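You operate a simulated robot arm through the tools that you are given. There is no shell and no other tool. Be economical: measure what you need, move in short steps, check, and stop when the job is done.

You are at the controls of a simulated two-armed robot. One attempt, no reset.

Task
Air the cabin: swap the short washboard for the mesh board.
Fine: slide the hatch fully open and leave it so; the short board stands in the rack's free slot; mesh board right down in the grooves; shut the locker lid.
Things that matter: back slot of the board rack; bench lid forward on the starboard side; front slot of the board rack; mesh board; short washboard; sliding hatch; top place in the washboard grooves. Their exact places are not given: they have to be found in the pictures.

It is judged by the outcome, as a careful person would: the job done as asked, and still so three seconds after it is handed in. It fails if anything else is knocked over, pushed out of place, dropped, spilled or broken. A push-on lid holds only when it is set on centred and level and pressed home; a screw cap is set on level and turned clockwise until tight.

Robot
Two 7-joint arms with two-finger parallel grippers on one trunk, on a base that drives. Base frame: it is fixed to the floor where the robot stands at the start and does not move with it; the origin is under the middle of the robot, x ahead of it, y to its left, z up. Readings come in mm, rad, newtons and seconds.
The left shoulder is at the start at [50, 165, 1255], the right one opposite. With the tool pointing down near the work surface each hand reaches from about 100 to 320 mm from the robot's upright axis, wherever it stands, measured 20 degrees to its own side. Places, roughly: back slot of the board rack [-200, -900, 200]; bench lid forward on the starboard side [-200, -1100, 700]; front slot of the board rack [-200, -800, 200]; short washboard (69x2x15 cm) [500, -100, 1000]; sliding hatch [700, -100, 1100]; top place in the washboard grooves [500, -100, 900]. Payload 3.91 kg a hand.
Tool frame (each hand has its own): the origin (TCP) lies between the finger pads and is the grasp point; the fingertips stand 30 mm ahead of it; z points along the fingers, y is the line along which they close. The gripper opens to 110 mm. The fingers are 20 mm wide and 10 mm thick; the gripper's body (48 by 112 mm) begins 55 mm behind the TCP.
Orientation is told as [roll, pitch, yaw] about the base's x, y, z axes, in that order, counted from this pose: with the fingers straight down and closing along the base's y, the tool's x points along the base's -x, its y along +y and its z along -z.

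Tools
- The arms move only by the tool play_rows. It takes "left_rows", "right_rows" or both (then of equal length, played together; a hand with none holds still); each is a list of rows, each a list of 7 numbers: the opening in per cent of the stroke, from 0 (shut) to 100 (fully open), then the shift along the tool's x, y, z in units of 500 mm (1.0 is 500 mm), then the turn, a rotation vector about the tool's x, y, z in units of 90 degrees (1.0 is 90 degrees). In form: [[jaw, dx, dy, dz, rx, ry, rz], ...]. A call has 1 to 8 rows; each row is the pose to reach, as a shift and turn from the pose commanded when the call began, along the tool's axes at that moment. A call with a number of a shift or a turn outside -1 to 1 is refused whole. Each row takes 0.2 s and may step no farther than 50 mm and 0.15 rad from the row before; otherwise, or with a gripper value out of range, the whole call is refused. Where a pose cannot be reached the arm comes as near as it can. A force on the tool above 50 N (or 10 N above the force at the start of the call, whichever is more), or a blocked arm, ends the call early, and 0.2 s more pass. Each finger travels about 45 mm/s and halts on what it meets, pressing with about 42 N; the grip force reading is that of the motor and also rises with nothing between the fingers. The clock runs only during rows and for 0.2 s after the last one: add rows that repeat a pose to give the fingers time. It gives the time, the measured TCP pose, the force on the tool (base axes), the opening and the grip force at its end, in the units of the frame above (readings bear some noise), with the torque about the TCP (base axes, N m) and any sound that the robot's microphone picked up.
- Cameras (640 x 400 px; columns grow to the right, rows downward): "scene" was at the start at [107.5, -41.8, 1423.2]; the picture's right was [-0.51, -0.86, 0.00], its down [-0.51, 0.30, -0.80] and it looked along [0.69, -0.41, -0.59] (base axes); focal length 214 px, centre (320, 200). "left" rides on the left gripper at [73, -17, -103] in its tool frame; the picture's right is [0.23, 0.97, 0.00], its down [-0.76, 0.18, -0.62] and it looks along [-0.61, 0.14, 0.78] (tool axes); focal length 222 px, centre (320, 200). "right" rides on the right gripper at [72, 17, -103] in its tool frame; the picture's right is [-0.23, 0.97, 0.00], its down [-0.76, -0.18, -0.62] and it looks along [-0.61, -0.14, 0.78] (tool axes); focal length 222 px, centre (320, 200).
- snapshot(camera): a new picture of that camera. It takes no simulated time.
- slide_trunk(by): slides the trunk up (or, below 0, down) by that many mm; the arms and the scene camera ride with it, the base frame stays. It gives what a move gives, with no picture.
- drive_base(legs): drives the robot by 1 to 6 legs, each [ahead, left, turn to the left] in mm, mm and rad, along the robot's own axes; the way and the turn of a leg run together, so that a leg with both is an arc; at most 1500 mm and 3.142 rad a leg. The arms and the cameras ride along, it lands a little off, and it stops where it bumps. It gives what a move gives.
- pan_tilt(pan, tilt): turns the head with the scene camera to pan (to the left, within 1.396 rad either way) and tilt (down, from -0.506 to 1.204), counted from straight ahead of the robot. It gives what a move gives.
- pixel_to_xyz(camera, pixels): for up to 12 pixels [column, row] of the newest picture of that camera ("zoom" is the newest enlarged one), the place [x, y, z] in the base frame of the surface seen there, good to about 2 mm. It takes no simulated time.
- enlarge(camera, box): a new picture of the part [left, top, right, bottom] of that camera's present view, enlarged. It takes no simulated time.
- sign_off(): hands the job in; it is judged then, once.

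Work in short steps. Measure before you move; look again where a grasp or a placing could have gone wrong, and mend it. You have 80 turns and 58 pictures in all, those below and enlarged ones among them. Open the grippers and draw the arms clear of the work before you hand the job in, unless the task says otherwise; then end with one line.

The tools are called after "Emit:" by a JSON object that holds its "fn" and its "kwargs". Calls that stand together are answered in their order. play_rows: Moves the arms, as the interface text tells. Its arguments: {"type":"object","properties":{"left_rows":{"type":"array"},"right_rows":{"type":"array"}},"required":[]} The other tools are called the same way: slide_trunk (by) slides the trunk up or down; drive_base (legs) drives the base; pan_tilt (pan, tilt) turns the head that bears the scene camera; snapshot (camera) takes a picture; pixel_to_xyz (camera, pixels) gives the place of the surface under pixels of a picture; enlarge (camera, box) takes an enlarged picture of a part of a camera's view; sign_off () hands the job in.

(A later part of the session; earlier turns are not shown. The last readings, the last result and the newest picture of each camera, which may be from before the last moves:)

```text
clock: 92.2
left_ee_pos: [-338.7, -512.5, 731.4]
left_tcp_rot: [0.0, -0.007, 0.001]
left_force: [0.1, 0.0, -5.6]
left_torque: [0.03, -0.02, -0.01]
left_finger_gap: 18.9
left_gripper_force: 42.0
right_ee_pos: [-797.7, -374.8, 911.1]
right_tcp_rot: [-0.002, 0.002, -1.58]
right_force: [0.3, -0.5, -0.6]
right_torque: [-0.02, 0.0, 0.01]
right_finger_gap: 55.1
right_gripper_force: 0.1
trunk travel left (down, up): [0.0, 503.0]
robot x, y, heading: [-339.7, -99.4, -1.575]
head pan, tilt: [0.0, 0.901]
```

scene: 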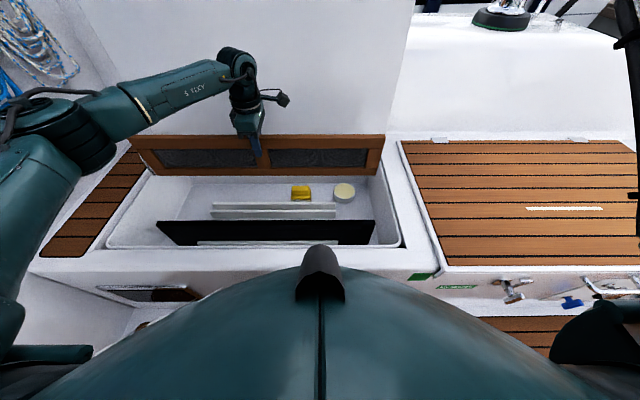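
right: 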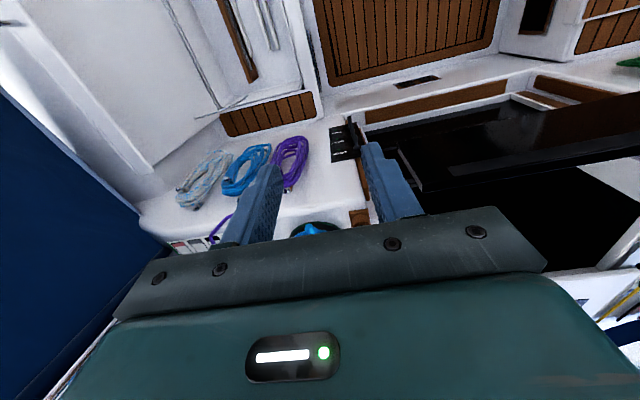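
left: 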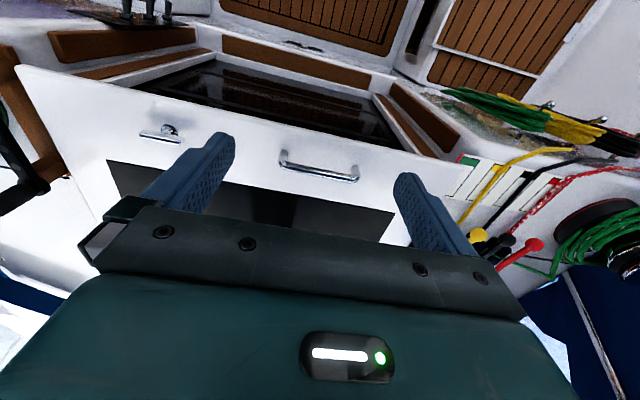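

The trunk step was refused (limit 400) but the other moves went as planned. I raise the trunk in two steps, then turn back to face the companionway.

Emit:
{"fn": "slide_trunk", "kwargs": {"by": 400}}

Emit:
{"fn": "slide_trunk", "kwargs": {"by": 78}}

Emit:
{"fn": "drive_base", "kwargs": {"legs": [[0, 0, 1.575]]}}

Emit:
{"fn": "pan_tilt", "kwargs": {"pan": 0.0, "tilt": 0.8}}

Emit:
{"fn": "snapshot", "kwargs": {"camera": "scene"}}

```text
clock: 96.0
left_ee_pos: [-337.1, -512.2, 1131.3]
left_tcp_rot: [0.0, -0.006, 0.0]
left_force: [0.0, -0.4, -5.8]
left_torque: [-0.02, -0.04, -0.03]
left_finger_gap: 18.9
left_gripper_force: 42.2
right_ee_pos: [-796.5, -374.9, 1312.2]
right_tcp_rot: [-0.001, 0.004, -1.579]
right_force: [0.2, 0.0, -0.8]
right_torque: [-0.01, 0.0, -0.01]
right_finger_gap: 54.8
right_gripper_force: 0.1
trunk travel left (down, up): [-400.0, 103.0]
robot x, y, heading: [-338.3, -103.2, -1.576]
head pan, tilt: [0.0, 0.901]
```

```text
clock: 97.2
left_ee_pos: [-337.9, -512.5, 1207.2]
left_tcp_rot: [0.002, -0.008, -0.001]
left_force: [-0.5, -0.2, -5.8]
left_torque: [0.0, -0.03, -0.04]
left_finger_gap: 18.6
left_gripper_force: 42.1
right_ee_pos: [-797.5, -374.7, 1389.8]
right_tcp_rot: [-0.002, 0.003, -1.58]
right_force: [-0.1, -0.2, -1.1]
right_torque: [-0.01, -0.04, 0.06]
right_finger_gap: 54.8
right_gripper_force: 0.1
trunk travel left (down, up): [-478.0, 25.0]
robot x, y, heading: [-340.4, -104.3, -1.576]
head pan, tilt: [0.0, 0.901]
```

```text
clock: 101.4
left_ee_pos: [71.6, -102.9, 1208.7]
left_tcp_rot: [0.001, -0.005, 1.564]
left_force: [-1.1, -0.5, -5.4]
left_torque: [0.01, 0.0, 0.0]
left_finger_gap: 19.0
left_gripper_force: 41.5
right_ee_pos: [-69.1, -561.0, 1388.6]
right_tcp_rot: [-0.002, 0.003, -0.015]
right_force: [-0.3, 1.0, -0.3]
right_torque: [0.03, 0.01, 0.04]
right_finger_gap: 55.0
right_gripper_force: 0.0
trunk travel left (down, up): [-478.0, 25.0]
robot x, y, heading: [-342.1, -102.0, -0.015]
head pan, tilt: [0.0, 0.901]
```

```text
clock: 102.1
left_ee_pos: [70.6, -101.6, 1208.4]
left_tcp_rot: [-0.001, -0.007, 1.564]
left_force: [0.3, -0.7, -6.2]
left_torque: [-0.02, -0.02, 0.01]
left_finger_gap: 18.9
left_gripper_force: 41.8
right_ee_pos: [-69.2, -560.2, 1389.4]
right_tcp_rot: [-0.002, 0.005, -0.016]
right_force: [-0.5, 0.4, 0.2]
right_torque: [-0.02, 0.02, 0.01]
right_finger_gap: 55.0
right_gripper_force: 0.1
trunk travel left (down, up): [-478.0, 25.0]
robot x, y, heading: [-337.8, -101.6, -0.008]
head pan, tilt: [0.0, 0.799]
```

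```text
16 pictures are left
```

scene: 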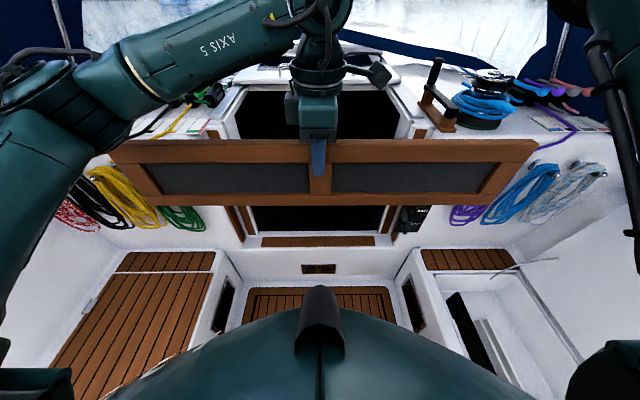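

Board level and centred. I drive ahead 415 mm with a slight heading fix.

Emit:
{"fn": "drive_base", "kwargs": {"legs": [[0, 0, 0.01], [300, 0, 0], [115, 0, 0]]}}

Emit:
{"fn": "snapshot", "kwargs": {"camera": "scene"}}

Emit:
{"fn": "pixel_to_xyz", "kwargs": {"camera": "scene", "pixels": [[150, 165], [490, 165], [130, 150], [510, 150], [165, 200], [475, 200], [185, 228], [455, 228], [220, 225], [430, 225]]}}

```text
clock: 105.2
left_ee_pos: [487.7, -95.5, 1209.1]
left_tcp_rot: [0.0, -0.007, 1.577]
left_force: [0.1, 0.2, -5.6]
left_torque: [-0.01, 0.07, 0.0]
left_finger_gap: 18.9
left_gripper_force: 42.6
right_ee_pos: [354.6, -555.2, 1390.3]
right_tcp_rot: [-0.002, 0.006, -0.002]
right_force: [1.0, -0.4, -0.7]
right_torque: [0.0, 0.01, 0.01]
right_finger_gap: 55.1
right_gripper_force: 0.0
trunk travel left (down, up): [-478.0, 25.0]
robot x, y, heading: [75.8, -99.3, 0.005]
head pan, tilt: [0.0, 0.799]
```

```text
15 pictures are left
```

scene: 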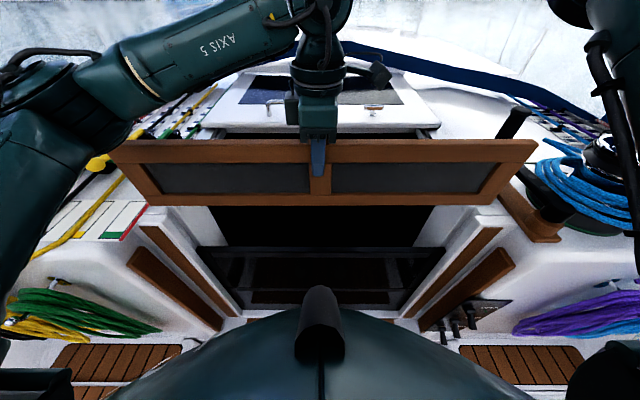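

```text
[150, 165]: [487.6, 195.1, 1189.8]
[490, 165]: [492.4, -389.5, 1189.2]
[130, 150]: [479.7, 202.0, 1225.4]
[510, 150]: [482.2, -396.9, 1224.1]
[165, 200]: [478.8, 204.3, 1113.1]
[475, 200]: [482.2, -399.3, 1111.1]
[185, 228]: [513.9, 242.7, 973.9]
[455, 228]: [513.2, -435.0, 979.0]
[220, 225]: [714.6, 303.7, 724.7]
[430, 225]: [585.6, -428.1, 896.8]
```

I enlarge both groove sides to measure the groove and the board ends accurately.

Emit:
{"fn": "enlarge", "kwargs": {"camera": "scene", "box": [95, 130, 255, 270]}}

Emit:
{"fn": "pixel_to_xyz", "kwargs": {"camera": "scene", "pixels": [[110, 148], [113, 150], [535, 148], [532, 150], [180, 215], [190, 230], [195, 240], [200, 247], [463, 215], [452, 230], [447, 240], [442, 247]]}}

```text
2.86 times, centred on (175, 200) of scene
```

zoom: 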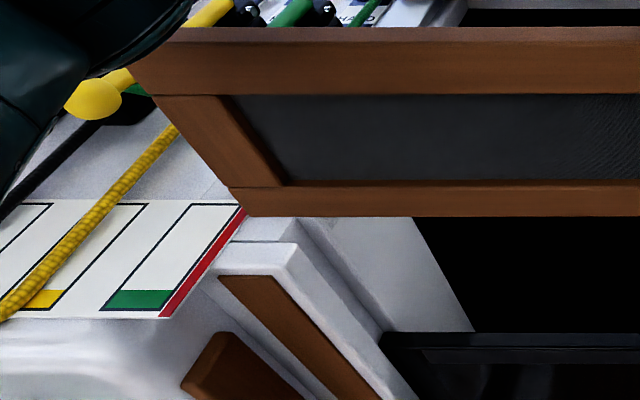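

```text
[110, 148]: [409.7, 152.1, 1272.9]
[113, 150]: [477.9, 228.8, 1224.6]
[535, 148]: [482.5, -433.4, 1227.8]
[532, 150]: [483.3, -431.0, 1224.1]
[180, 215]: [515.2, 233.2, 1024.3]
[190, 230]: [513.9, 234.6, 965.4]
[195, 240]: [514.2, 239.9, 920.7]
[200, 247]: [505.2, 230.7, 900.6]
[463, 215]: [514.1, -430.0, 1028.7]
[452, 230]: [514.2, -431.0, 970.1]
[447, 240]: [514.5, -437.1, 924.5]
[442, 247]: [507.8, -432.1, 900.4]
```

Board aft face is ~10 mm short of the groove plane (needs x 491), and ~3 mm to starboard. I correct this and lower to just above the groove tops.

Emit:
{"fn": "play_rows", "kwargs": {"left_rows": [[0, -0.003, -0.01, 0, 0, 0, 0.003], [0, -0.006, -0.021, 0, 0, 0, 0.003], [0, -0.006, -0.021, 0.04, 0, 0, 0.003], [0, -0.006, -0.021, 0.08, 0, 0, 0.003], [0, -0.006, -0.021, 0.08, 0, 0, 0.003]]}}

Emit:
{"fn": "snapshot", "kwargs": {"camera": "scene"}}

Emit:
{"fn": "pixel_to_xyz", "kwargs": {"camera": "scene", "pixels": [[135, 165], [505, 165], [170, 215], [470, 215], [130, 162], [515, 162], [120, 160], [522, 160]]}}

```text
clock: 106.5
left_ee_pos: [496.5, -93.6, 1169.2]
left_tcp_rot: [0.001, -0.006, 1.572]
left_force: [-0.4, -0.5, -5.6]
left_torque: [-0.01, -0.01, 0.0]
left_finger_gap: 19.1
left_gripper_force: 42.3
right_ee_pos: [353.1, -555.1, 1390.1]
right_tcp_rot: [0.0, 0.003, -0.001]
right_force: [0.1, -0.6, -0.6]
right_torque: [0.05, -0.03, -0.03]
right_finger_gap: 55.1
right_gripper_force: 0.1
trunk travel left (down, up): [-478.0, 25.0]
robot x, y, heading: [76.3, -97.0, 0.01]
head pan, tilt: [0.0, 0.799]
```

```text
13 pictures are left
```

scene: 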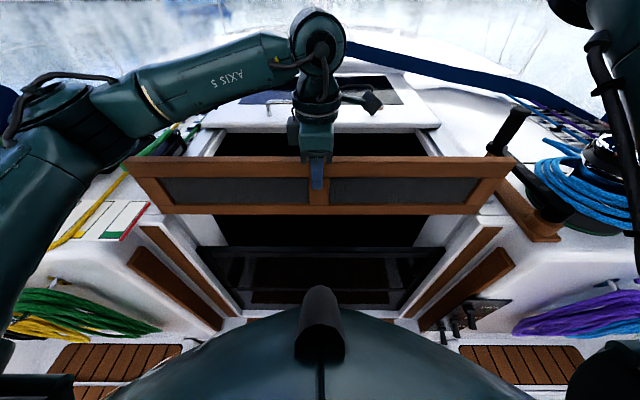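

```text
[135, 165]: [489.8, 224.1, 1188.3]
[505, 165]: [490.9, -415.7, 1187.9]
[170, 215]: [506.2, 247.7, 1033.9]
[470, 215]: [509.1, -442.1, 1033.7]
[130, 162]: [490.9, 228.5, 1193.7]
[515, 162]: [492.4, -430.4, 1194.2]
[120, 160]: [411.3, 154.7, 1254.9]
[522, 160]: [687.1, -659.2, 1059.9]
```

Aft face is at x≈491, board ends within the groove (247…−442). I lower it slowly into the grooves.

Emit:
{"fn": "play_rows", "kwargs": {"left_rows": [[0, 0, 0, 0.03, 0, 0, 0], [0, 0, 0, 0.06, 0, 0, 0], [0, 0, 0, 0.1, 0, 0, 0], [0, 0, 0, 0.14, 0, 0, 0], [0, 0, 0, 0.18, 0, 0, 0], [0, 0, 0, 0.22, 0, 0, 0], [0, 0, 0, 0.26, 0, 0, 0], [0, 0, 0, 0.29, 0, 0, 0]]}}

```text
clock: 108.2
left_ee_pos: [496.2, -92.5, 1021.8]
left_tcp_rot: [0.0, -0.006, 1.57]
left_force: [-0.5, -15.5, -2.5]
left_torque: [-0.27, 0.04, 0.08]
left_finger_gap: 18.8
left_gripper_force: 42.7
right_ee_pos: [353.3, -557.4, 1389.0]
right_tcp_rot: [0.0, 0.003, -0.001]
right_force: [-0.3, -0.6, -0.1]
right_torque: [0.01, 0.01, 0.02]
right_finger_gap: 54.9
right_gripper_force: 0.0
trunk travel left (down, up): [-478.0, 25.0]
robot x, y, heading: [78.0, -101.6, 0.006]
head pan, tilt: [0.0, 0.799]
```

A −15 N side force says the port end touches; I ease 3 mm to starboard and go down until it rests.

Emit:
{"fn": "play_rows", "kwargs": {"left_rows": [[0, 0.006, 0, 0, 0, 0, 0], [0, 0.006, 0, 0.006, 0, 0, 0], [0, 0.006, 0, 0.012, 0, 0, 0], [0, 0.006, 0, 0.018, 0, 0, 0], [0, 0.006, 0, 0.022, 0, 0, 0], [0, 0.006, 0, 0.026, 0, 0, 0]]}}

Emit:
{"fn": "enlarge", "kwargs": {"camera": "scene", "box": [150, 200, 490, 330]}}

Emit:
{"fn": "pixel_to_xyz", "kwargs": {"camera": "zoom", "pixels": [[100, 70], [540, 70], [120, 60], [520, 60], [150, 110], [480, 110]]}}

```text
clock: 109.7
left_ee_pos: [496.5, -92.8, 1014.5]
left_tcp_rot: [-0.007, -0.004, 1.574]
left_force: [-1.6, 6.5, 29.1]
left_torque: [0.08, 0.43, 0.14]
left_finger_gap: 19.0
left_gripper_force: 42.4
right_ee_pos: [350.2, -554.4, 1390.8]
right_tcp_rot: [-0.003, 0.002, 0.0]
right_force: [1.4, -1.5, -1.0]
right_torque: [-0.01, 0.02, -0.01]
right_finger_gap: 54.9
right_gripper_force: 0.0
trunk travel left (down, up): [-478.0, 25.0]
robot x, y, heading: [78.4, -102.8, 0.003]
head pan, tilt: [0.0, 0.799]
```

```text
1.88 times, centred on (320, 265) of scene
```

zoom: 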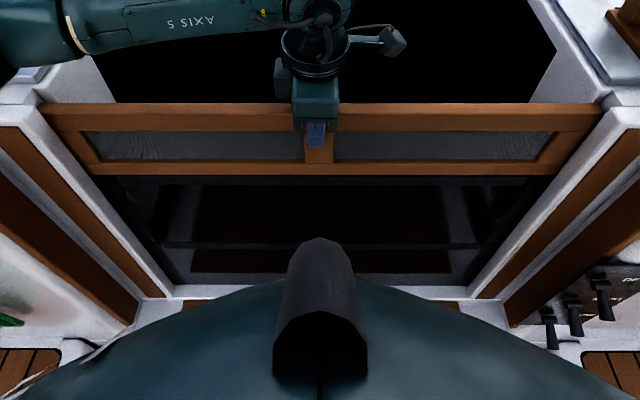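

```text
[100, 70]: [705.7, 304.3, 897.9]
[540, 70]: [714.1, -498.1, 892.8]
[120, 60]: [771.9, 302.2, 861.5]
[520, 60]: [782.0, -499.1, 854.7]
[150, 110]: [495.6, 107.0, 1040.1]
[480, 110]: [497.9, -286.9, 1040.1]
```

Top edge is level at z≈1040 on both sides and it bears 29 N: seated. I release, rise, and draw back.

Emit:
{"fn": "play_rows", "kwargs": {"left_rows": [[0, 0, 0, -0.006, 0, 0, 0], [10, 0, 0, -0.006, 0, 0, 0], [30, 0, 0, -0.006, 0, 0, 0], [48, 0, 0, -0.006, 0, 0, 0], [48, 0, 0, -0.006, 0, 0, 0], [48, 0, 0, -0.07, 0, 0, 0], [48, 0, 0, -0.16, 0, 0, 0], [48, 0, 0, -0.25, 0, 0, 0]]}}

Emit:
{"fn": "play_rows", "kwargs": {"left_rows": [[48, 0, 0, -0.09, 0, 0, 0], [48, 0, 0, -0.14, 0, 0, 0]]}}

Emit:
{"fn": "drive_base", "kwargs": {"legs": [[-253, 0, 0]]}}

Emit:
{"fn": "snapshot", "kwargs": {"camera": "scene"}}

Emit:
{"fn": "pixel_to_xyz", "kwargs": {"camera": "scene", "pixels": [[230, 195], [400, 195], [320, 195], [230, 200], [400, 200]]}}

```text
clock: 111.5
left_ee_pos: [498.0, -94.2, 1135.7]
left_tcp_rot: [-0.001, -0.006, 1.573]
left_force: [-0.1, 0.2, 0.3]
left_torque: [0.02, -0.03, 0.03]
left_finger_gap: 52.6
left_gripper_force: 0.1
right_ee_pos: [351.8, -555.6, 1390.7]
right_tcp_rot: [-0.002, 0.001, 0.0]
right_force: [0.8, -0.1, -0.4]
right_torque: [-0.04, -0.02, 0.02]
right_finger_gap: 54.9
right_gripper_force: 0.1
trunk travel left (down, up): [-478.0, 25.0]
robot x, y, heading: [72.7, -103.4, 0.007]
head pan, tilt: [0.0, 0.799]
```

```text
clock: 112.0
left_ee_pos: [497.6, -93.6, 1205.1]
left_tcp_rot: [-0.001, -0.009, 1.572]
left_force: [-0.7, 0.4, 0.1]
left_torque: [-0.01, 0.0, 0.01]
left_finger_gap: 52.9
left_gripper_force: 0.0
right_ee_pos: [353.0, -555.3, 1390.0]
right_tcp_rot: [-0.001, 0.003, -0.001]
right_force: [-0.1, 0.5, -0.7]
right_torque: [0.03, 0.02, 0.01]
right_finger_gap: 54.9
right_gripper_force: 0.0
trunk travel left (down, up): [-478.0, 25.0]
robot x, y, heading: [76.3, -101.3, -0.0]
head pan, tilt: [0.0, 0.799]
```

```text
clock: 113.9
left_ee_pos: [246.1, -93.5, 1204.3]
left_tcp_rot: [0.0, -0.008, 1.575]
left_force: [0.1, 0.1, 0.4]
left_torque: [0.02, 0.0, -0.03]
left_finger_gap: 53.1
left_gripper_force: 0.0
right_ee_pos: [102.2, -554.8, 1389.9]
right_tcp_rot: [-0.003, 0.001, 0.001]
right_force: [-0.6, -0.6, -0.6]
right_torque: [0.0, -0.02, 0.02]
right_finger_gap: 55.3
right_gripper_force: 0.0
trunk travel left (down, up): [-478.0, 25.0]
robot x, y, heading: [-180.4, -102.8, 0.012]
head pan, tilt: [0.0, 0.799]
```

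```text
11 pictures are left
```

scene: 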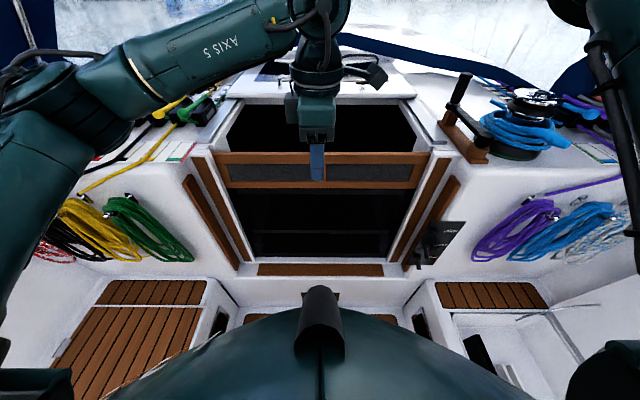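

```text
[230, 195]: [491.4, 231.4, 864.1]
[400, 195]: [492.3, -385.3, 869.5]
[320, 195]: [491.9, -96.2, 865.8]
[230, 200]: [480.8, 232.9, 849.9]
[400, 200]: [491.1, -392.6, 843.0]
```

The mesh board is down in the grooves and the hatch stays open. Now the lid: I turn to face the bench, line my left shoulder up with its handle, lower the trunk 280 mm and look.

Emit:
{"fn": "drive_base", "kwargs": {"legs": [[0, 0, -1.583], [0, -135, 0]]}}

Emit:
{"fn": "slide_trunk", "kwargs": {"by": -280}}

Emit:
{"fn": "pan_tilt", "kwargs": {"pan": 0.15, "tilt": 0.45}}

Emit:
{"fn": "play_rows", "kwargs": {"left_rows": [[40, 0, 0, 0, 0.09, 0, 0], [40, 0, 0, 0, 0.18, 0, 0], [40, 0, 0, 0, 0.27, 0, 0], [40, 0, 0, 0, 0.36, 0, 0], [40, 0, 0, 0, 0.45, 0, 0], [40, 0, 0, 0, 0.54, 0, 0], [40, 0, 0, 0, 0.63, 0, 0], [40, 0, 0, 0, 0.72, 0, 0]]}}

Emit:
{"fn": "snapshot", "kwargs": {"camera": "scene"}}

```text
clock: 119.6
left_ee_pos: [-314.6, -519.7, 1203.7]
left_tcp_rot: [0.001, -0.008, -0.026]
left_force: [-0.1, 0.3, 0.0]
left_torque: [0.01, 0.0, -0.01]
left_finger_gap: 52.7
left_gripper_force: 0.1
right_ee_pos: [-772.3, -360.8, 1389.1]
right_tcp_rot: [-0.001, 0.004, -1.6]
right_force: [-0.2, 0.3, -0.4]
right_torque: [0.0, -0.01, 0.03]
right_finger_gap: 55.0
right_gripper_force: 0.1
trunk travel left (down, up): [-478.0, 25.0]
robot x, y, heading: [-309.6, -96.8, -1.598]
head pan, tilt: [0.0, 0.799]
```

```text
clock: 122.4
left_ee_pos: [-314.0, -518.9, 925.0]
left_tcp_rot: [0.0, -0.006, -0.026]
left_force: [-0.9, -0.3, -0.2]
left_torque: [0.0, -0.01, -0.03]
left_finger_gap: 52.8
left_gripper_force: 0.0
right_ee_pos: [-771.3, -362.0, 1109.8]
right_tcp_rot: [-0.003, 0.003, -1.6]
right_force: [0.5, -0.2, -0.2]
right_torque: [0.02, 0.04, -0.02]
right_finger_gap: 54.9
right_gripper_force: 0.0
trunk travel left (down, up): [-198.0, 305.0]
robot x, y, heading: [-313.1, -96.2, -1.599]
head pan, tilt: [0.0, 0.799]
```

```text
clock: 123.3
left_ee_pos: [-314.2, -518.2, 924.7]
left_tcp_rot: [0.002, -0.006, -0.027]
left_force: [-0.1, -0.2, -0.2]
left_torque: [0.0, 0.01, -0.02]
left_finger_gap: 52.9
left_gripper_force: 0.1
right_ee_pos: [-772.4, -361.5, 1109.6]
right_tcp_rot: [-0.002, 0.003, -1.601]
right_force: [0.5, -0.2, 0.3]
right_torque: [0.01, 0.01, -0.03]
right_finger_gap: 55.0
right_gripper_force: 0.1
trunk travel left (down, up): [-198.0, 305.0]
robot x, y, heading: [-311.2, -93.8, -1.592]
head pan, tilt: [0.15, 0.45]
```

```text
clock: 125.1
left_ee_pos: [-314.7, -519.9, 925.1]
left_tcp_rot: [-1.134, -0.005, -0.026]
left_force: [0.1, -0.9, 1.5]
left_torque: [-0.01, -0.03, -0.02]
left_finger_gap: 44.2
left_gripper_force: 0.0
right_ee_pos: [-771.5, -361.4, 1110.4]
right_tcp_rot: [0.0, 0.003, -1.601]
right_force: [-0.4, 0.1, 0.7]
right_torque: [-0.01, 0.02, 0.01]
right_finger_gap: 54.7
right_gripper_force: 0.1
trunk travel left (down, up): [-198.0, 305.0]
robot x, y, heading: [-308.6, -97.4, -1.597]
head pan, tilt: [0.15, 0.45]
```

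```text
10 pictures are left
```

scene: 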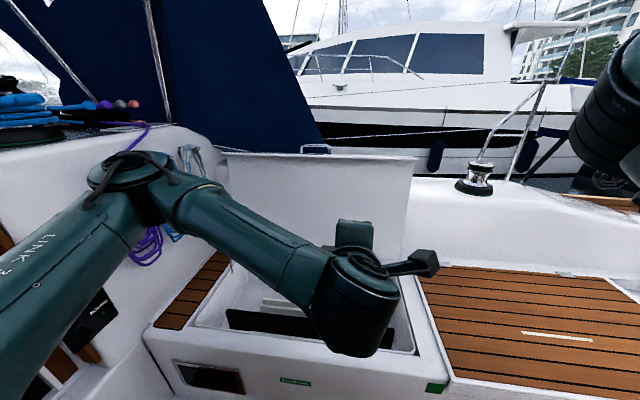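

The hand pitches well this way (65° from down). I enlarge the lid handle near (315,148) and measure it.

Emit:
{"fn": "enlarge", "kwargs": {"camera": "scene", "box": [285, 130, 345, 175]}}

Emit:
{"fn": "pixel_to_xyz", "kwargs": {"camera": "zoom", "pixels": [[190, 160], [310, 160], [440, 160], [190, 200], [440, 200], [300, 240], [300, 255], [300, 270], [300, 300], [300, 380]]}}

Emit:
{"fn": "pixel_to_xyz", "kwargs": {"camera": "scene", "pixels": [[302, 146], [315, 145], [328, 146], [415, 160], [410, 200], [405, 260], [230, 155], [300, 157], [300, 165], [300, 200]]}}

```text
8.89 times, centred on (315, 152) of scene
```

zoom: 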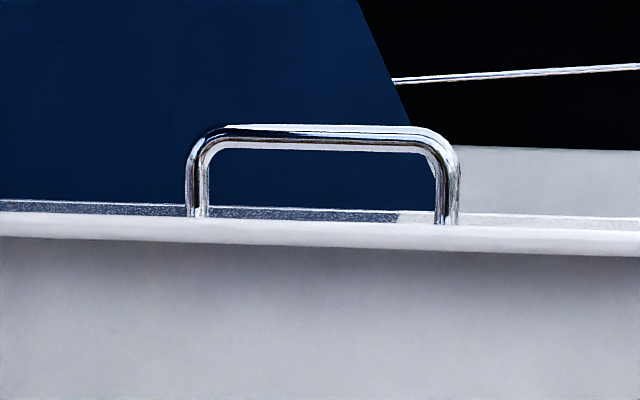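

```text
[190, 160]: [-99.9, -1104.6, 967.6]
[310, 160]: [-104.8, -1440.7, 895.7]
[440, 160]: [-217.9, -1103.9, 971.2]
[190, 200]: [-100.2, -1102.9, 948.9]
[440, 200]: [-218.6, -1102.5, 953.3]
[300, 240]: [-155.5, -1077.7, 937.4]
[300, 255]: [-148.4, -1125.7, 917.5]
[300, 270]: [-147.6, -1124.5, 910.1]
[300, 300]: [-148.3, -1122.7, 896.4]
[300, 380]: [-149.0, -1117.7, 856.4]
```

```text
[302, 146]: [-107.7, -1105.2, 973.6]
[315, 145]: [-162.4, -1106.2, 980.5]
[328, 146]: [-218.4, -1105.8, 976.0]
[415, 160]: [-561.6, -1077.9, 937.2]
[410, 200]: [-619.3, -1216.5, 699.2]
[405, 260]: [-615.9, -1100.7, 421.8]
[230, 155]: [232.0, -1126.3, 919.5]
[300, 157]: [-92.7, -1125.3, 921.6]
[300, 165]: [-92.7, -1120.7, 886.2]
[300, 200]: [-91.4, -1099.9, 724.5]
```

Handle bar: x −100…−218, y≈−1106, z≈977, ~30 mm clear above the lid edge. I measure the neighbouring shut lid and the hinge line to know the arc.

Emit:
{"fn": "pixel_to_xyz", "kwargs": {"camera": "scene", "pixels": [[500, 372], [500, 378], [500, 384], [500, 392], [520, 274], [520, 270], [440, 264], [425, 385], [300, 345], [300, 355], [225, 262], [210, 320]]}}

Emit:
{"fn": "drive_base", "kwargs": {"legs": [[180, 0, 0.026]]}}

```text
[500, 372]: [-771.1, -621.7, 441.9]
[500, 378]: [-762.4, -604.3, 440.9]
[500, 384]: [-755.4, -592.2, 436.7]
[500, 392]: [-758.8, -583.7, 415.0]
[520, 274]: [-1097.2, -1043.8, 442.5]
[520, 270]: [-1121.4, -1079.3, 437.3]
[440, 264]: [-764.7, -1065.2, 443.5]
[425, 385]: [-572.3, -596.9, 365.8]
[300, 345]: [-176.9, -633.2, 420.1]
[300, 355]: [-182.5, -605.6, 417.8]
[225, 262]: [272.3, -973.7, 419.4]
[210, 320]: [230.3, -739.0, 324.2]
```

```text
clock: 126.6
left_ee_pos: [-304.2, -699.5, 924.8]
left_tcp_rot: [-1.131, -0.008, 0.002]
left_force: [-1.0, 0.3, -0.8]
left_torque: [0.0, 0.02, -0.03]
left_finger_gap: 44.3
left_gripper_force: 0.0
right_ee_pos: [-766.7, -553.9, 1111.5]
right_tcp_rot: [-0.002, 0.003, -1.575]
right_force: [0.4, 0.4, -0.1]
right_torque: [0.03, 0.0, -0.04]
right_finger_gap: 55.2
right_gripper_force: 0.1
trunk travel left (down, up): [-198.0, 305.0]
robot x, y, heading: [-312.7, -281.4, -1.565]
head pan, tilt: [0.15, 0.45]
```

Geometry is clear: hinge ≈(y −1078, z 440), closed front edge near y −585. I bring the hand, levelled to 82°, with a narrow 26 mm opening, to a point in front of the bar.

Emit:
{"fn": "play_rows", "kwargs": {"left_rows": [[24, -0.036, -0.048, 0.0715, 0.024, 0, 0], [24, -0.0725, -0.0955, 0.143, 0.048, 0, 0], [24, -0.109, -0.143, 0.2145, 0.072, 0, 0], [24, -0.145, -0.191, 0.286, 0.095, 0, 0], [24, -0.181, -0.239, 0.3575, 0.119, 0, 0], [24, -0.2175, -0.2865, 0.429, 0.143, 0, 0], [24, -0.254, -0.334, 0.5, 0.167, 0, 0], [24, -0.29, -0.382, 0.572, 0.19, 0, 0]]}}

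Emit:
{"fn": "enlarge", "kwargs": {"camera": "scene", "box": [240, 90, 400, 200]}}

```text
clock: 128.4
left_ee_pos: [-162.0, -1039.4, 976.6]
left_tcp_rot: [-1.428, -0.006, 0.002]
left_force: [0.7, 0.0, -0.6]
left_torque: [0.01, 0.0, 0.01]
left_finger_gap: 26.0
left_gripper_force: 0.1
right_ee_pos: [-765.7, -555.6, 1110.2]
right_tcp_rot: [-0.001, 0.003, -1.572]
right_force: [0.2, -0.6, -0.8]
right_torque: [-0.02, 0.02, 0.02]
right_finger_gap: 55.0
right_gripper_force: 0.1
trunk travel left (down, up): [-198.0, 305.0]
robot x, y, heading: [-311.5, -277.0, -1.563]
head pan, tilt: [0.15, 0.45]
```

```text
3.64 times, centred on (320, 145) of scene
```

zoom: 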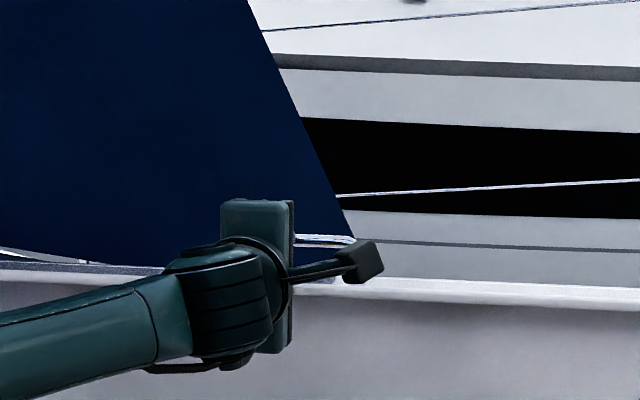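

Hand is in front of the bar. I check alignment with the left hand's own camera.

Emit:
{"fn": "snapshot", "kwargs": {"camera": "left"}}

Emit:
{"fn": "pixel_to_xyz", "kwargs": {"camera": "zoom", "pixels": [[320, 235], [320, 238], [320, 241], [320, 244], [320, 280], [310, 277]]}}

```text
7 pictures are left
```

left: 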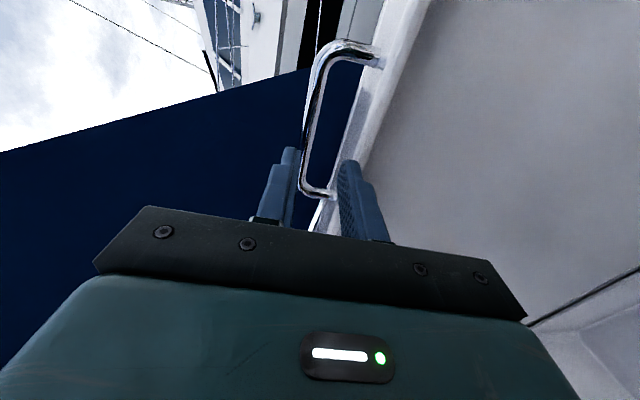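

```text
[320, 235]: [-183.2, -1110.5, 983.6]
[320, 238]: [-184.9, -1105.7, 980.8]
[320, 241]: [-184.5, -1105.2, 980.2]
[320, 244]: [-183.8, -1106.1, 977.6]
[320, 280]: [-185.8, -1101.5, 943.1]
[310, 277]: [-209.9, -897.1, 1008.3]
```

The bar lies between the fingers. I advance 62 mm so it sits between the pads, then close.

Emit:
{"fn": "play_rows", "kwargs": {"left_rows": [[24, 0, -0.008, 0.04, 0, 0, 0], [24, 0, -0.015, 0.08, 0, 0, 0], [24, 0, -0.0216, 0.122, 0, 0, 0], [24, 0, -0.0216, 0.122, 0, 0, 0], [10, 0, -0.0216, 0.122, 0, 0, 0], [0, 0, -0.0216, 0.122, 0, 0, 0], [0, 0, -0.0216, 0.122, 0, 0, 0]]}}

```text
clock: 130.0
left_ee_pos: [-160.4, -1101.8, 979.7]
left_tcp_rot: [-1.428, -0.004, 0.002]
left_force: [-1.0, 2.6, -5.7]
left_torque: [0.08, 0.32, -0.02]
left_finger_gap: 11.8
left_gripper_force: 45.3
right_ee_pos: [-766.8, -556.0, 1109.7]
right_tcp_rot: [-0.003, 0.004, -1.573]
right_force: [-0.1, -0.4, -0.1]
right_torque: [-0.01, -0.02, 0.02]
right_finger_gap: 54.9
right_gripper_force: 0.1
trunk travel left (down, up): [-198.0, 305.0]
robot x, y, heading: [-311.2, -277.3, -1.572]
head pan, tilt: [0.15, 0.45]
```

The bar is gripped. Since the bar must pivot in the pads as the lid swings, I regrip nearer the fingertips (14 mm back), then swing the first part of the arc.

Emit:
{"fn": "play_rows", "kwargs": {"left_rows": [[24, 0, 0, 0, 0, 0, 0], [24, 0, 0, 0, 0, 0, 0], [24, 0, 0, -0.028, 0, 0, 0], [10, 0, 0, -0.028, 0, 0, 0], [0, 0, 0, -0.028, 0, 0, 0], [0, 0, 0, -0.028, 0, 0, 0]]}}

Emit:
{"fn": "play_rows", "kwargs": {"left_rows": [[0, 0, 0.0046, -0.0428, -0.017, 0, 0], [0, 0, 0.0092, -0.0856, -0.035, 0, 0], [0, 0, 0.017, -0.127, -0.052, 0, 0], [0, 0, 0.0256, -0.1698, -0.069, 0, 0]]}}

```text
clock: 131.4
left_ee_pos: [-160.3, -1087.2, 982.0]
left_tcp_rot: [-1.429, -0.005, 0.004]
left_force: [-0.7, 1.7, -5.3]
left_torque: [0.17, 0.29, 0.45]
left_finger_gap: 11.7
left_gripper_force: 45.0
right_ee_pos: [-765.7, -554.7, 1109.5]
right_tcp_rot: [-0.002, 0.004, -1.574]
right_force: [0.0, -0.5, 0.0]
right_torque: [-0.02, 0.0, 0.0]
right_finger_gap: 54.9
right_gripper_force: 0.1
trunk travel left (down, up): [-198.0, 305.0]
robot x, y, heading: [-307.8, -276.6, -1.567]
head pan, tilt: [0.15, 0.45]
```

```text
clock: 132.4
left_ee_pos: [-159.0, -1000.1, 983.0]
left_tcp_rot: [-1.323, -0.005, 0.002]
left_force: [3.1, 0.0, 1.7]
left_torque: [-0.14, 0.37, -0.27]
left_finger_gap: 11.9
left_gripper_force: 45.0
right_ee_pos: [-767.0, -554.2, 1111.5]
right_tcp_rot: [-0.001, 0.003, -1.573]
right_force: [0.7, -1.0, -0.5]
right_torque: [0.0, -0.01, -0.01]
right_finger_gap: 54.8
right_gripper_force: 0.1
trunk travel left (down, up): [-198.0, 305.0]
robot x, y, heading: [-306.5, -278.2, -1.567]
head pan, tilt: [0.15, 0.45]
```

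Forces are small and the bar is held; the lid follows. I continue the arc.

Emit:
{"fn": "play_rows", "kwargs": {"left_rows": [[0, 0, 0.0316, -0.0794, -0.035, 0, 0], [0, 0, 0.0696, -0.1558, -0.069, 0, 0], [0, 0, 0.1136, -0.2288, -0.104, 0, 0], [0, 0, 0.1632, -0.2976, -0.139, 0, 0], [0, 0, 0.2184, -0.362, -0.173, 0, 0], [0, 0, 0.2784, -0.4216, -0.208, 0, 0], [0, 0, 0.343, -0.476, -0.242, 0, 0], [0, 0, 0.4118, -0.5246, -0.277, 0, 0]]}}

Emit:
{"fn": "snapshot", "kwargs": {"camera": "scene"}}

```text
clock: 134.2
left_ee_pos: [-160.1, -692.1, 845.5]
left_tcp_rot: [-0.88, -0.007, -0.001]
left_force: [8.8, 3.7, 1.7]
left_torque: [0.04, 0.72, -0.51]
left_finger_gap: 11.6
left_gripper_force: 45.2
right_ee_pos: [-765.6, -554.4, 1109.5]
right_tcp_rot: [-0.003, 0.004, -1.574]
right_force: [-0.3, 0.8, 0.3]
right_torque: [0.0, 0.03, -0.01]
right_finger_gap: 54.9
right_gripper_force: 0.0
trunk travel left (down, up): [-198.0, 305.0]
robot x, y, heading: [-312.0, -279.6, -1.566]
head pan, tilt: [0.15, 0.45]
```

```text
6 pictures are left
```

scene: 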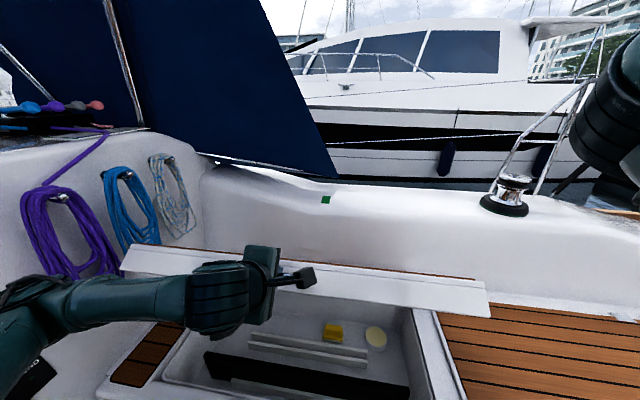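

The lid is half-way over and held. I continue the arc down.

Emit:
{"fn": "play_rows", "kwargs": {"left_rows": [[0, 0, 0.0844, -0.0082, -0.035, 0, 0], [0, 0, 0.1686, -0.0092, -0.069, 0, 0], [0, 0, 0.2528, -0.0036, -0.104, 0, 0], [0, 0, 0.3364, 0.0094, -0.139, 0, 0], [0, 0, 0.4184, 0.029, -0.173, 0, 0], [0, 0, 0.499, 0.0556, -0.208, 0, 0], [0, 0, 0.5774, 0.0886, -0.242, 0, 0], [0, 0, 0.6526, 0.128, -0.277, 0, 0]]}}

Emit:
{"fn": "snapshot", "kwargs": {"camera": "left"}}

```text
clock: 134.9
left_ee_pos: [-167.1, -643.9, 760.2]
left_tcp_rot: [-0.747, -0.009, -0.002]
left_force: [6.2, 23.0, 11.9]
left_torque: [0.18, -0.03, 0.43]
left_finger_gap: 11.4
left_gripper_force: 45.1
left hand out of reach, approached as far as the arm can: row 1, 2, 3
right_ee_pos: [-765.4, -551.5, 1110.2]
right_tcp_rot: [-0.001, 0.002, -1.571]
right_force: [0.5, -0.1, -0.4]
right_torque: [-0.01, -0.04, -0.02]
right_finger_gap: 55.2
right_gripper_force: 0.1
trunk travel left (down, up): [-198.0, 305.0]
robot x, y, heading: [-311.9, -281.0, -1.563]
head pan, tilt: [0.15, 0.45]
stopped in row 3 (left hand): the force on the tool passed its limit at 67 N (the readings are from after the stop); the commanded pose is now the measured one
```

```text
5 pictures are left
```

left: 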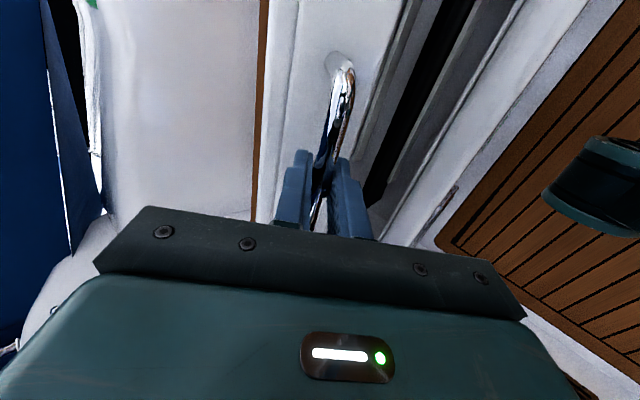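

The arm got too close to its shoulder at this tilt. Holding the bar, I turn the hand more upright (fingers down) about the bar, which moves the wrist away.

Emit:
{"fn": "play_rows", "kwargs": {"left_rows": [[0, 0, 0, 0, -0.07, 0, 0], [0, 0, 0, 0, -0.14, 0, 0], [0, 0, 0, 0, -0.21, 0, 0], [0, 0, 0, 0, -0.28, 0, 0], [0, 0, 0, 0, -0.35, 0, 0], [0, 0, 0, 0, -0.41, 0, 0], [0, 0, 0, 0, -0.41, 0, 0]]}}

```text
clock: 136.5
left_ee_pos: [-166.9, -649.8, 758.6]
left_tcp_rot: [-0.101, -0.007, 0.002]
left_force: [-1.3, -6.4, -3.7]
left_torque: [-0.04, -0.15, 0.15]
left_finger_gap: 11.5
left_gripper_force: 45.0
right_ee_pos: [-766.1, -553.8, 1110.4]
right_tcp_rot: [-0.002, 0.003, -1.573]
right_force: [-0.2, -0.1, -0.1]
right_torque: [0.0, 0.0, 0.0]
right_finger_gap: 54.8
right_gripper_force: 0.2
trunk travel left (down, up): [-198.0, 305.0]
robot x, y, heading: [-313.0, -276.7, -1.568]
head pan, tilt: [0.15, 0.45]
```

Reached with low forces, hand now nearly fingers-down. I continue the arc with this orientation.

Emit:
{"fn": "play_rows", "kwargs": {"left_rows": [[0, 0, 0.0277, 0.0325, 0, 0, 0], [0, 0, 0.0554, 0.065, 0, 0, 0], [0, 0, 0.105, 0.1344, 0, 0, 0], [0, 0, 0.1488, 0.2076, 0, 0, 0], [0, 0, 0.1866, 0.2842, 0, 0, 0], [0, 0, 0.2184, 0.3636, 0, 0, 0], [0, 0, 0.2436, 0.445, 0, 0, 0]]}}

```text
clock: 138.1
left_ee_pos: [-167.2, -552.1, 527.6]
left_tcp_rot: [-0.117, 0.001, 0.0]
left_force: [-15.4, -34.7, -5.6]
left_torque: [-0.09, -0.26, 0.11]
left_finger_gap: 11.8
left_gripper_force: 44.7
right_ee_pos: [-765.6, -555.3, 1109.4]
right_tcp_rot: [0.001, 0.003, -1.573]
right_force: [0.7, 0.1, 0.5]
right_torque: [0.0, 0.03, -0.01]
right_finger_gap: 55.1
right_gripper_force: 0.1
trunk travel left (down, up): [-198.0, 305.0]
robot x, y, heading: [-310.9, -277.0, -1.566]
head pan, tilt: [0.15, 0.45]
```

A −35 N pull shows my arc is ~6 mm too wide; I relax that and look at the lid and the clearance to my base.

Emit:
{"fn": "play_rows", "kwargs": {"left_rows": [[0, 0.003, -0.012, 0, 0, 0, 0], [0, 0.004, -0.014, 0, 0, 0, 0]]}}

Emit:
{"fn": "pan_tilt", "kwargs": {"pan": 0.2, "tilt": 0.95}}

Emit:
{"fn": "snapshot", "kwargs": {"camera": "scene"}}

```text
clock: 138.7
left_ee_pos: [-167.0, -553.2, 526.4]
left_tcp_rot: [-0.098, -0.005, -0.001]
left_force: [-6.6, -10.6, -1.5]
left_torque: [-0.16, 1.37, 0.03]
left_finger_gap: 11.7
left_gripper_force: 44.9
right_ee_pos: [-766.0, -553.8, 1110.9]
right_tcp_rot: [-0.002, 0.003, -1.571]
right_force: [0.2, -1.0, -1.1]
right_torque: [-0.01, 0.03, -0.02]
right_finger_gap: 55.1
right_gripper_force: 0.0
trunk travel left (down, up): [-198.0, 305.0]
robot x, y, heading: [-309.7, -273.9, -1.567]
head pan, tilt: [0.15, 0.45]
```

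```text
clock: 139.6
left_ee_pos: [-167.3, -553.1, 526.2]
left_tcp_rot: [-0.097, -0.007, -0.002]
left_force: [-9.2, 0.5, -2.5]
left_torque: [0.07, 1.05, 0.06]
left_finger_gap: 11.5
left_gripper_force: 45.1
right_ee_pos: [-765.8, -554.6, 1109.8]
right_tcp_rot: [-0.002, 0.002, -1.573]
right_force: [-0.5, -0.4, -0.7]
right_torque: [-0.01, 0.03, 0.01]
right_finger_gap: 55.1
right_gripper_force: 0.0
trunk travel left (down, up): [-198.0, 305.0]
robot x, y, heading: [-310.0, -277.5, -1.565]
head pan, tilt: [0.201, 0.949]
```

```text
4 pictures are left
```

scene: 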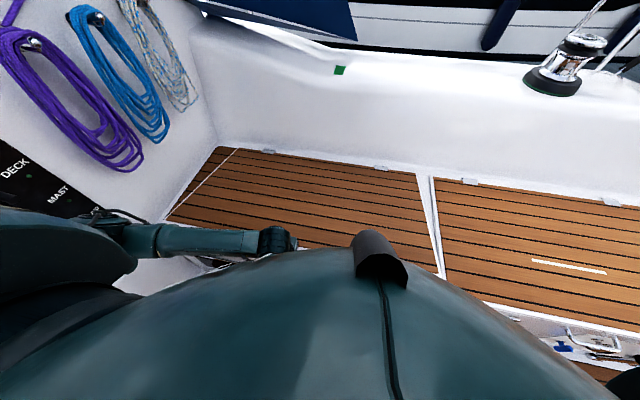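

The lid's teak top now shows. I measure its slope to know how much remains.

Emit:
{"fn": "pixel_to_xyz", "kwargs": {"camera": "scene", "pixels": [[240, 152], [230, 230], [400, 178], [400, 240], [428, 262], [300, 165], [320, 240], [420, 215], [437, 215], [560, 325]]}}

```text
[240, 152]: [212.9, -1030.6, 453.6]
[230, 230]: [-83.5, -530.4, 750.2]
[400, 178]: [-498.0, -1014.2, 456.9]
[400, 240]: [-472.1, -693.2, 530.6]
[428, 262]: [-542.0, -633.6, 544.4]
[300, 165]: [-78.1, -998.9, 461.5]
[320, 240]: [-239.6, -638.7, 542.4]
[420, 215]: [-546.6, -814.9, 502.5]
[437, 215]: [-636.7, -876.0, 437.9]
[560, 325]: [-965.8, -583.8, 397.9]
```

The lid is 0.22 rad from shut; hinge line at (−1081, 442), so the bar ends at about (−547, 408). I lower it gently along that arc.

Emit:
{"fn": "play_rows", "kwargs": {"left_rows": [[0, 0, 0.0134, 0.057, 0, 0, 0], [0, 0, 0.0236, 0.115, 0, 0, 0], [0, 0, 0.03, 0.166, 0, 0, 0], [0, 0, 0.0328, 0.198, 0, 0, 0], [0, 0, 0.0338, 0.219, 0, 0, 0], [0, 0, 0.0346, 0.234, 0, 0, 0], [0, 0, 0.0346, 0.234, 0, 0, 0]]}}

```text
clock: 140.0
left_ee_pos: [-167.6, -551.9, 516.1]
left_tcp_rot: [-0.092, -0.006, 0.004]
left_force: [0.4, 0.6, 7.5]
left_torque: [0.98, -0.56, 0.02]
left_finger_gap: 11.6
left_gripper_force: 45.0
right_ee_pos: [-766.3, -554.2, 1109.4]
right_tcp_rot: [-0.002, 0.003, -1.571]
right_force: [0.3, 0.1, -0.1]
right_torque: [0.0, -0.04, -0.01]
right_finger_gap: 55.1
right_gripper_force: 0.0
trunk travel left (down, up): [-198.0, 305.0]
robot x, y, heading: [-310.0, -274.8, -1.567]
head pan, tilt: [0.201, 0.949]
stopped in row 1 (left hand): the force on the tool passed its limit at 77 N (the readings are from after the stop); the commanded pose is now the measured one
```

Something beneath stops it at z≈516: most likely my own base under the fingertips. Holding the bar, I back the base off in small steps, each time letting the arm give the same amount back.

Emit:
{"fn": "play_rows", "kwargs": {"left_rows": [[0, 0, -0.014, -0.02, 0, 0, 0], [0, 0, -0.014, -0.02, 0, 0, 0]]}}

Emit:
{"fn": "drive_base", "kwargs": {"legs": [[-15, 0, 0]]}}

Emit:
{"fn": "play_rows", "kwargs": {"left_rows": [[0, 0, -0.015, 0, 0, 0, 0], [0, 0, -0.03, 0, 0, 0, 0]]}}

Emit:
{"fn": "drive_base", "kwargs": {"legs": [[-15, 0, 0]]}}

Emit:
{"fn": "play_rows", "kwargs": {"left_rows": [[0, 0, -0.015, 0, 0, 0, 0], [0, 0, -0.03, 0, 0, 0, 0]]}}

```text
clock: 140.6
left_ee_pos: [-167.0, -553.0, 525.1]
left_tcp_rot: [-0.083, -0.004, -0.001]
left_force: [0.5, 27.0, -0.8]
left_torque: [0.3, -0.2, -0.06]
left_finger_gap: 11.7
left_gripper_force: 44.8
right_ee_pos: [-765.5, -552.2, 1110.3]
right_tcp_rot: [-0.002, 0.002, -1.572]
right_force: [0.1, 0.0, -0.2]
right_torque: [-0.02, 0.01, -0.01]
right_finger_gap: 54.8
right_gripper_force: 0.1
trunk travel left (down, up): [-198.0, 305.0]
robot x, y, heading: [-312.8, -276.6, -1.564]
head pan, tilt: [0.201, 0.949]
```

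```text
clock: 141.4
left_ee_pos: [-167.5, -553.1, 527.5]
left_tcp_rot: [-0.116, -0.003, 0.007]
left_force: [-8.0, -42.6, -6.5]
left_torque: [-0.27, 0.37, -0.47]
left_finger_gap: 11.8
left_gripper_force: 44.8
right_ee_pos: [-766.0, -539.8, 1111.0]
right_tcp_rot: [-0.001, 0.004, -1.573]
right_force: [0.7, 0.3, 0.6]
right_torque: [0.0, -0.01, 0.0]
right_finger_gap: 54.7
right_gripper_force: 0.2
trunk travel left (down, up): [-198.0, 305.0]
robot x, y, heading: [-308.8, -260.0, -1.566]
head pan, tilt: [0.201, 0.949]
```

```text
clock: 142.1
left_ee_pos: [-167.6, -554.1, 527.0]
left_tcp_rot: [-0.084, -0.004, 0.001]
left_force: [-0.8, 2.4, -0.7]
left_torque: [0.24, 0.04, 0.01]
left_finger_gap: 11.5
left_gripper_force: 44.7
right_ee_pos: [-765.3, -539.1, 1109.6]
right_tcp_rot: [-0.001, 0.003, -1.571]
right_force: [1.2, -0.6, 0.3]
right_torque: [0.0, 0.03, 0.0]
right_finger_gap: 55.2
right_gripper_force: 0.0
trunk travel left (down, up): [-198.0, 305.0]
robot x, y, heading: [-313.1, -260.0, -1.567]
head pan, tilt: [0.201, 0.949]
stopped in row 2 (left hand): the force on the tool passed its limit at 55 N (the readings are from after the stop); the commanded pose is now the measured one
```

```text
clock: 143.0
left_ee_pos: [-167.7, -553.5, 531.6]
left_tcp_rot: [-0.122, -0.001, 0.003]
left_force: [-0.2, -0.1, 0.3]
left_torque: [-0.03, 0.11, -0.22]
left_finger_gap: 11.5
left_gripper_force: 45.1
right_ee_pos: [-766.3, -523.0, 1111.7]
right_tcp_rot: [-0.002, 0.004, -1.571]
right_force: [-0.4, -0.9, 0.0]
right_torque: [-0.02, 0.02, 0.04]
right_finger_gap: 55.1
right_gripper_force: 0.0
trunk travel left (down, up): [-198.0, 305.0]
robot x, y, heading: [-310.7, -245.9, -1.569]
head pan, tilt: [0.201, 0.949]
stopped in leg 1: the force on the tool passed its limit at 58 N (the readings are from after the stop); the commanded pose is now the measured one
```

```text
clock: 143.6
left_ee_pos: [-166.9, -553.4, 528.8]
left_tcp_rot: [-0.089, -0.003, 0.0]
left_force: [-0.5, 1.6, -2.2]
left_torque: [0.16, 0.25, 0.0]
left_finger_gap: 11.7
left_gripper_force: 45.0
right_ee_pos: [-766.4, -523.2, 1109.0]
right_tcp_rot: [-0.001, 0.002, -1.572]
right_force: [-0.3, -0.3, 0.3]
right_torque: [0.01, -0.02, -0.01]
right_finger_gap: 55.0
right_gripper_force: 0.1
trunk travel left (down, up): [-198.0, 305.0]
robot x, y, heading: [-310.7, -248.6, -1.565]
head pan, tilt: [0.201, 0.949]
stopped in row 2 (left hand): the force on the tool passed its limit at 54 N (the readings are from after the stop); the commanded pose is now the measured one
```

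It works: base is 30 mm further back, bar still held. I go on with three more small cycles.

Emit:
{"fn": "drive_base", "kwargs": {"legs": [[-12, 0, 0]]}}

Emit:
{"fn": "play_rows", "kwargs": {"left_rows": [[0, 0, -0.012, 0, 0, 0, 0], [0, 0, -0.018, 0, 0, 0, 0]]}}

Emit:
{"fn": "drive_base", "kwargs": {"legs": [[-12, 0, 0]]}}

Emit:
{"fn": "play_rows", "kwargs": {"left_rows": [[0, 0, -0.012, 0, 0, 0, 0], [0, 0, -0.018, 0, 0, 0, 0]]}}

Emit:
{"fn": "drive_base", "kwargs": {"legs": [[-12, 0, 0]]}}

Emit:
{"fn": "play_rows", "kwargs": {"left_rows": [[0, 0, -0.012, 0, 0, 0, 0], [0, 0, -0.018, 0, 0, 0, 0]]}}

```text
clock: 144.8
left_ee_pos: [-166.8, -553.8, 532.6]
left_tcp_rot: [-0.118, -0.002, 0.003]
left_force: [-1.1, -0.8, -1.2]
left_torque: [0.01, 0.06, -0.19]
left_finger_gap: 11.7
left_gripper_force: 44.8
right_ee_pos: [-767.6, -511.0, 1111.0]
right_tcp_rot: [-0.002, 0.004, -1.574]
right_force: [0.6, -0.3, -0.3]
right_torque: [0.03, 0.01, -0.01]
right_finger_gap: 55.1
right_gripper_force: 0.1
trunk travel left (down, up): [-198.0, 305.0]
robot x, y, heading: [-309.4, -236.8, -1.565]
head pan, tilt: [0.201, 0.949]
stopped in leg 1: the force on the tool passed its limit at 53 N (the readings are from after the stop); the commanded pose is now the measured one
```

```text
clock: 145.4
left_ee_pos: [-166.9, -554.5, 531.4]
left_tcp_rot: [-0.1, -0.001, 0.001]
left_force: [9.3, 39.3, 5.3]
left_torque: [0.16, 0.69, -0.14]
left_finger_gap: 11.5
left_gripper_force: 44.8
right_ee_pos: [-764.9, -508.8, 1112.4]
right_tcp_rot: [-0.004, 0.002, -1.572]
right_force: [0.1, -0.3, 0.3]
right_torque: [-0.03, -0.01, -0.05]
right_finger_gap: 55.0
right_gripper_force: 0.1
trunk travel left (down, up): [-198.0, 305.0]
robot x, y, heading: [-308.0, -231.8, -1.563]
head pan, tilt: [0.201, 0.949]
```

```text
clock: 146.1
left_ee_pos: [-167.0, -555.2, 534.9]
left_tcp_rot: [-0.129, 0.0, 0.007]
left_force: [0.2, -10.8, -0.7]
left_torque: [-0.13, -0.39, -0.3]
left_finger_gap: 11.6
left_gripper_force: 44.8
right_ee_pos: [-766.2, -499.4, 1109.8]
right_tcp_rot: [-0.004, 0.003, -1.575]
right_force: [-0.6, 0.6, -0.5]
right_torque: [-0.01, 0.01, -0.02]
right_finger_gap: 54.7
right_gripper_force: 0.1
trunk travel left (down, up): [-198.0, 305.0]
robot x, y, heading: [-310.4, -226.0, -1.567]
head pan, tilt: [0.201, 0.949]
```

```text
clock: 146.7
left_ee_pos: [-167.4, -554.5, 534.7]
left_tcp_rot: [-0.11, 0.0, 0.003]
left_force: [6.8, 42.1, 6.0]
left_torque: [0.22, 0.62, -0.24]
left_finger_gap: 11.6
left_gripper_force: 44.7
right_ee_pos: [-766.2, -497.1, 1109.9]
right_tcp_rot: [-0.001, 0.003, -1.57]
right_force: [-0.6, -0.1, -0.6]
right_torque: [-0.01, -0.01, -0.01]
right_finger_gap: 54.9
right_gripper_force: 0.1
trunk travel left (down, up): [-198.0, 305.0]
robot x, y, heading: [-308.7, -223.2, -1.565]
head pan, tilt: [0.201, 0.949]
```

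```text
clock: 147.5
left_ee_pos: [-167.2, -554.9, 537.8]
left_tcp_rot: [-0.138, 0.001, 0.007]
left_force: [-0.3, -7.7, -1.7]
left_torque: [-0.1, -0.23, -0.43]
left_finger_gap: 11.7
left_gripper_force: 44.7
right_ee_pos: [-766.3, -487.1, 1110.1]
right_tcp_rot: [-0.001, 0.004, -1.573]
right_force: [-0.5, -0.4, -0.8]
right_torque: [-0.03, -0.01, -0.02]
right_finger_gap: 55.1
right_gripper_force: 0.1
trunk travel left (down, up): [-198.0, 305.0]
robot x, y, heading: [-311.4, -210.6, -1.567]
head pan, tilt: [0.201, 0.949]
```

```text
clock: 148.1
left_ee_pos: [-167.4, -555.4, 536.1]
left_tcp_rot: [-0.118, 0.001, 0.003]
left_force: [8.4, 45.2, 5.5]
left_torque: [0.22, 0.74, -0.37]
left_finger_gap: 11.7
left_gripper_force: 45.1
right_ee_pos: [-765.3, -485.4, 1110.8]
right_tcp_rot: [-0.002, 0.002, -1.572]
right_force: [-0.2, 0.2, -0.6]
right_torque: [-0.02, 0.0, 0.03]
right_finger_gap: 54.8
right_gripper_force: 0.1
trunk travel left (down, up): [-198.0, 305.0]
robot x, y, heading: [-311.7, -210.6, -1.573]
head pan, tilt: [0.201, 0.949]
```

The base is now 66 mm further back with the bar still held. I relax the side load and lower the lid along the rest of the arc.

Emit:
{"fn": "play_rows", "kwargs": {"left_rows": [[0, 0, 0.016, -0.002, 0, 0, 0], [0, 0, 0.0316, 0.0566, 0, 0, 0], [0, 0, 0.045, 0.1196, 0, 0, 0], [0, 0, 0.0546, 0.1828, 0, 0, 0], [0, 0, 0.0576, 0.2146, 0, 0, 0], [0, 0, 0.0594, 0.236, 0, 0, 0], [0, 0, 0.0604, 0.2506, 0, 0, 0]]}}

```text
clock: 149.7
left_ee_pos: [-167.0, -548.6, 410.9]
left_tcp_rot: [-0.135, 0.0, 0.007]
left_force: [-3.5, 21.7, -0.3]
left_torque: [0.11, -0.37, -0.56]
left_finger_gap: 11.9
left_gripper_force: 45.1
right_ee_pos: [-766.3, -486.7, 1109.7]
right_tcp_rot: [-0.002, 0.004, -1.572]
right_force: [0.7, 0.9, -0.1]
right_torque: [0.04, -0.02, 0.0]
right_finger_gap: 54.9
right_gripper_force: 0.0
trunk travel left (down, up): [-198.0, 305.0]
robot x, y, heading: [-310.4, -212.6, -1.567]
head pan, tilt: [0.201, 0.949]
```

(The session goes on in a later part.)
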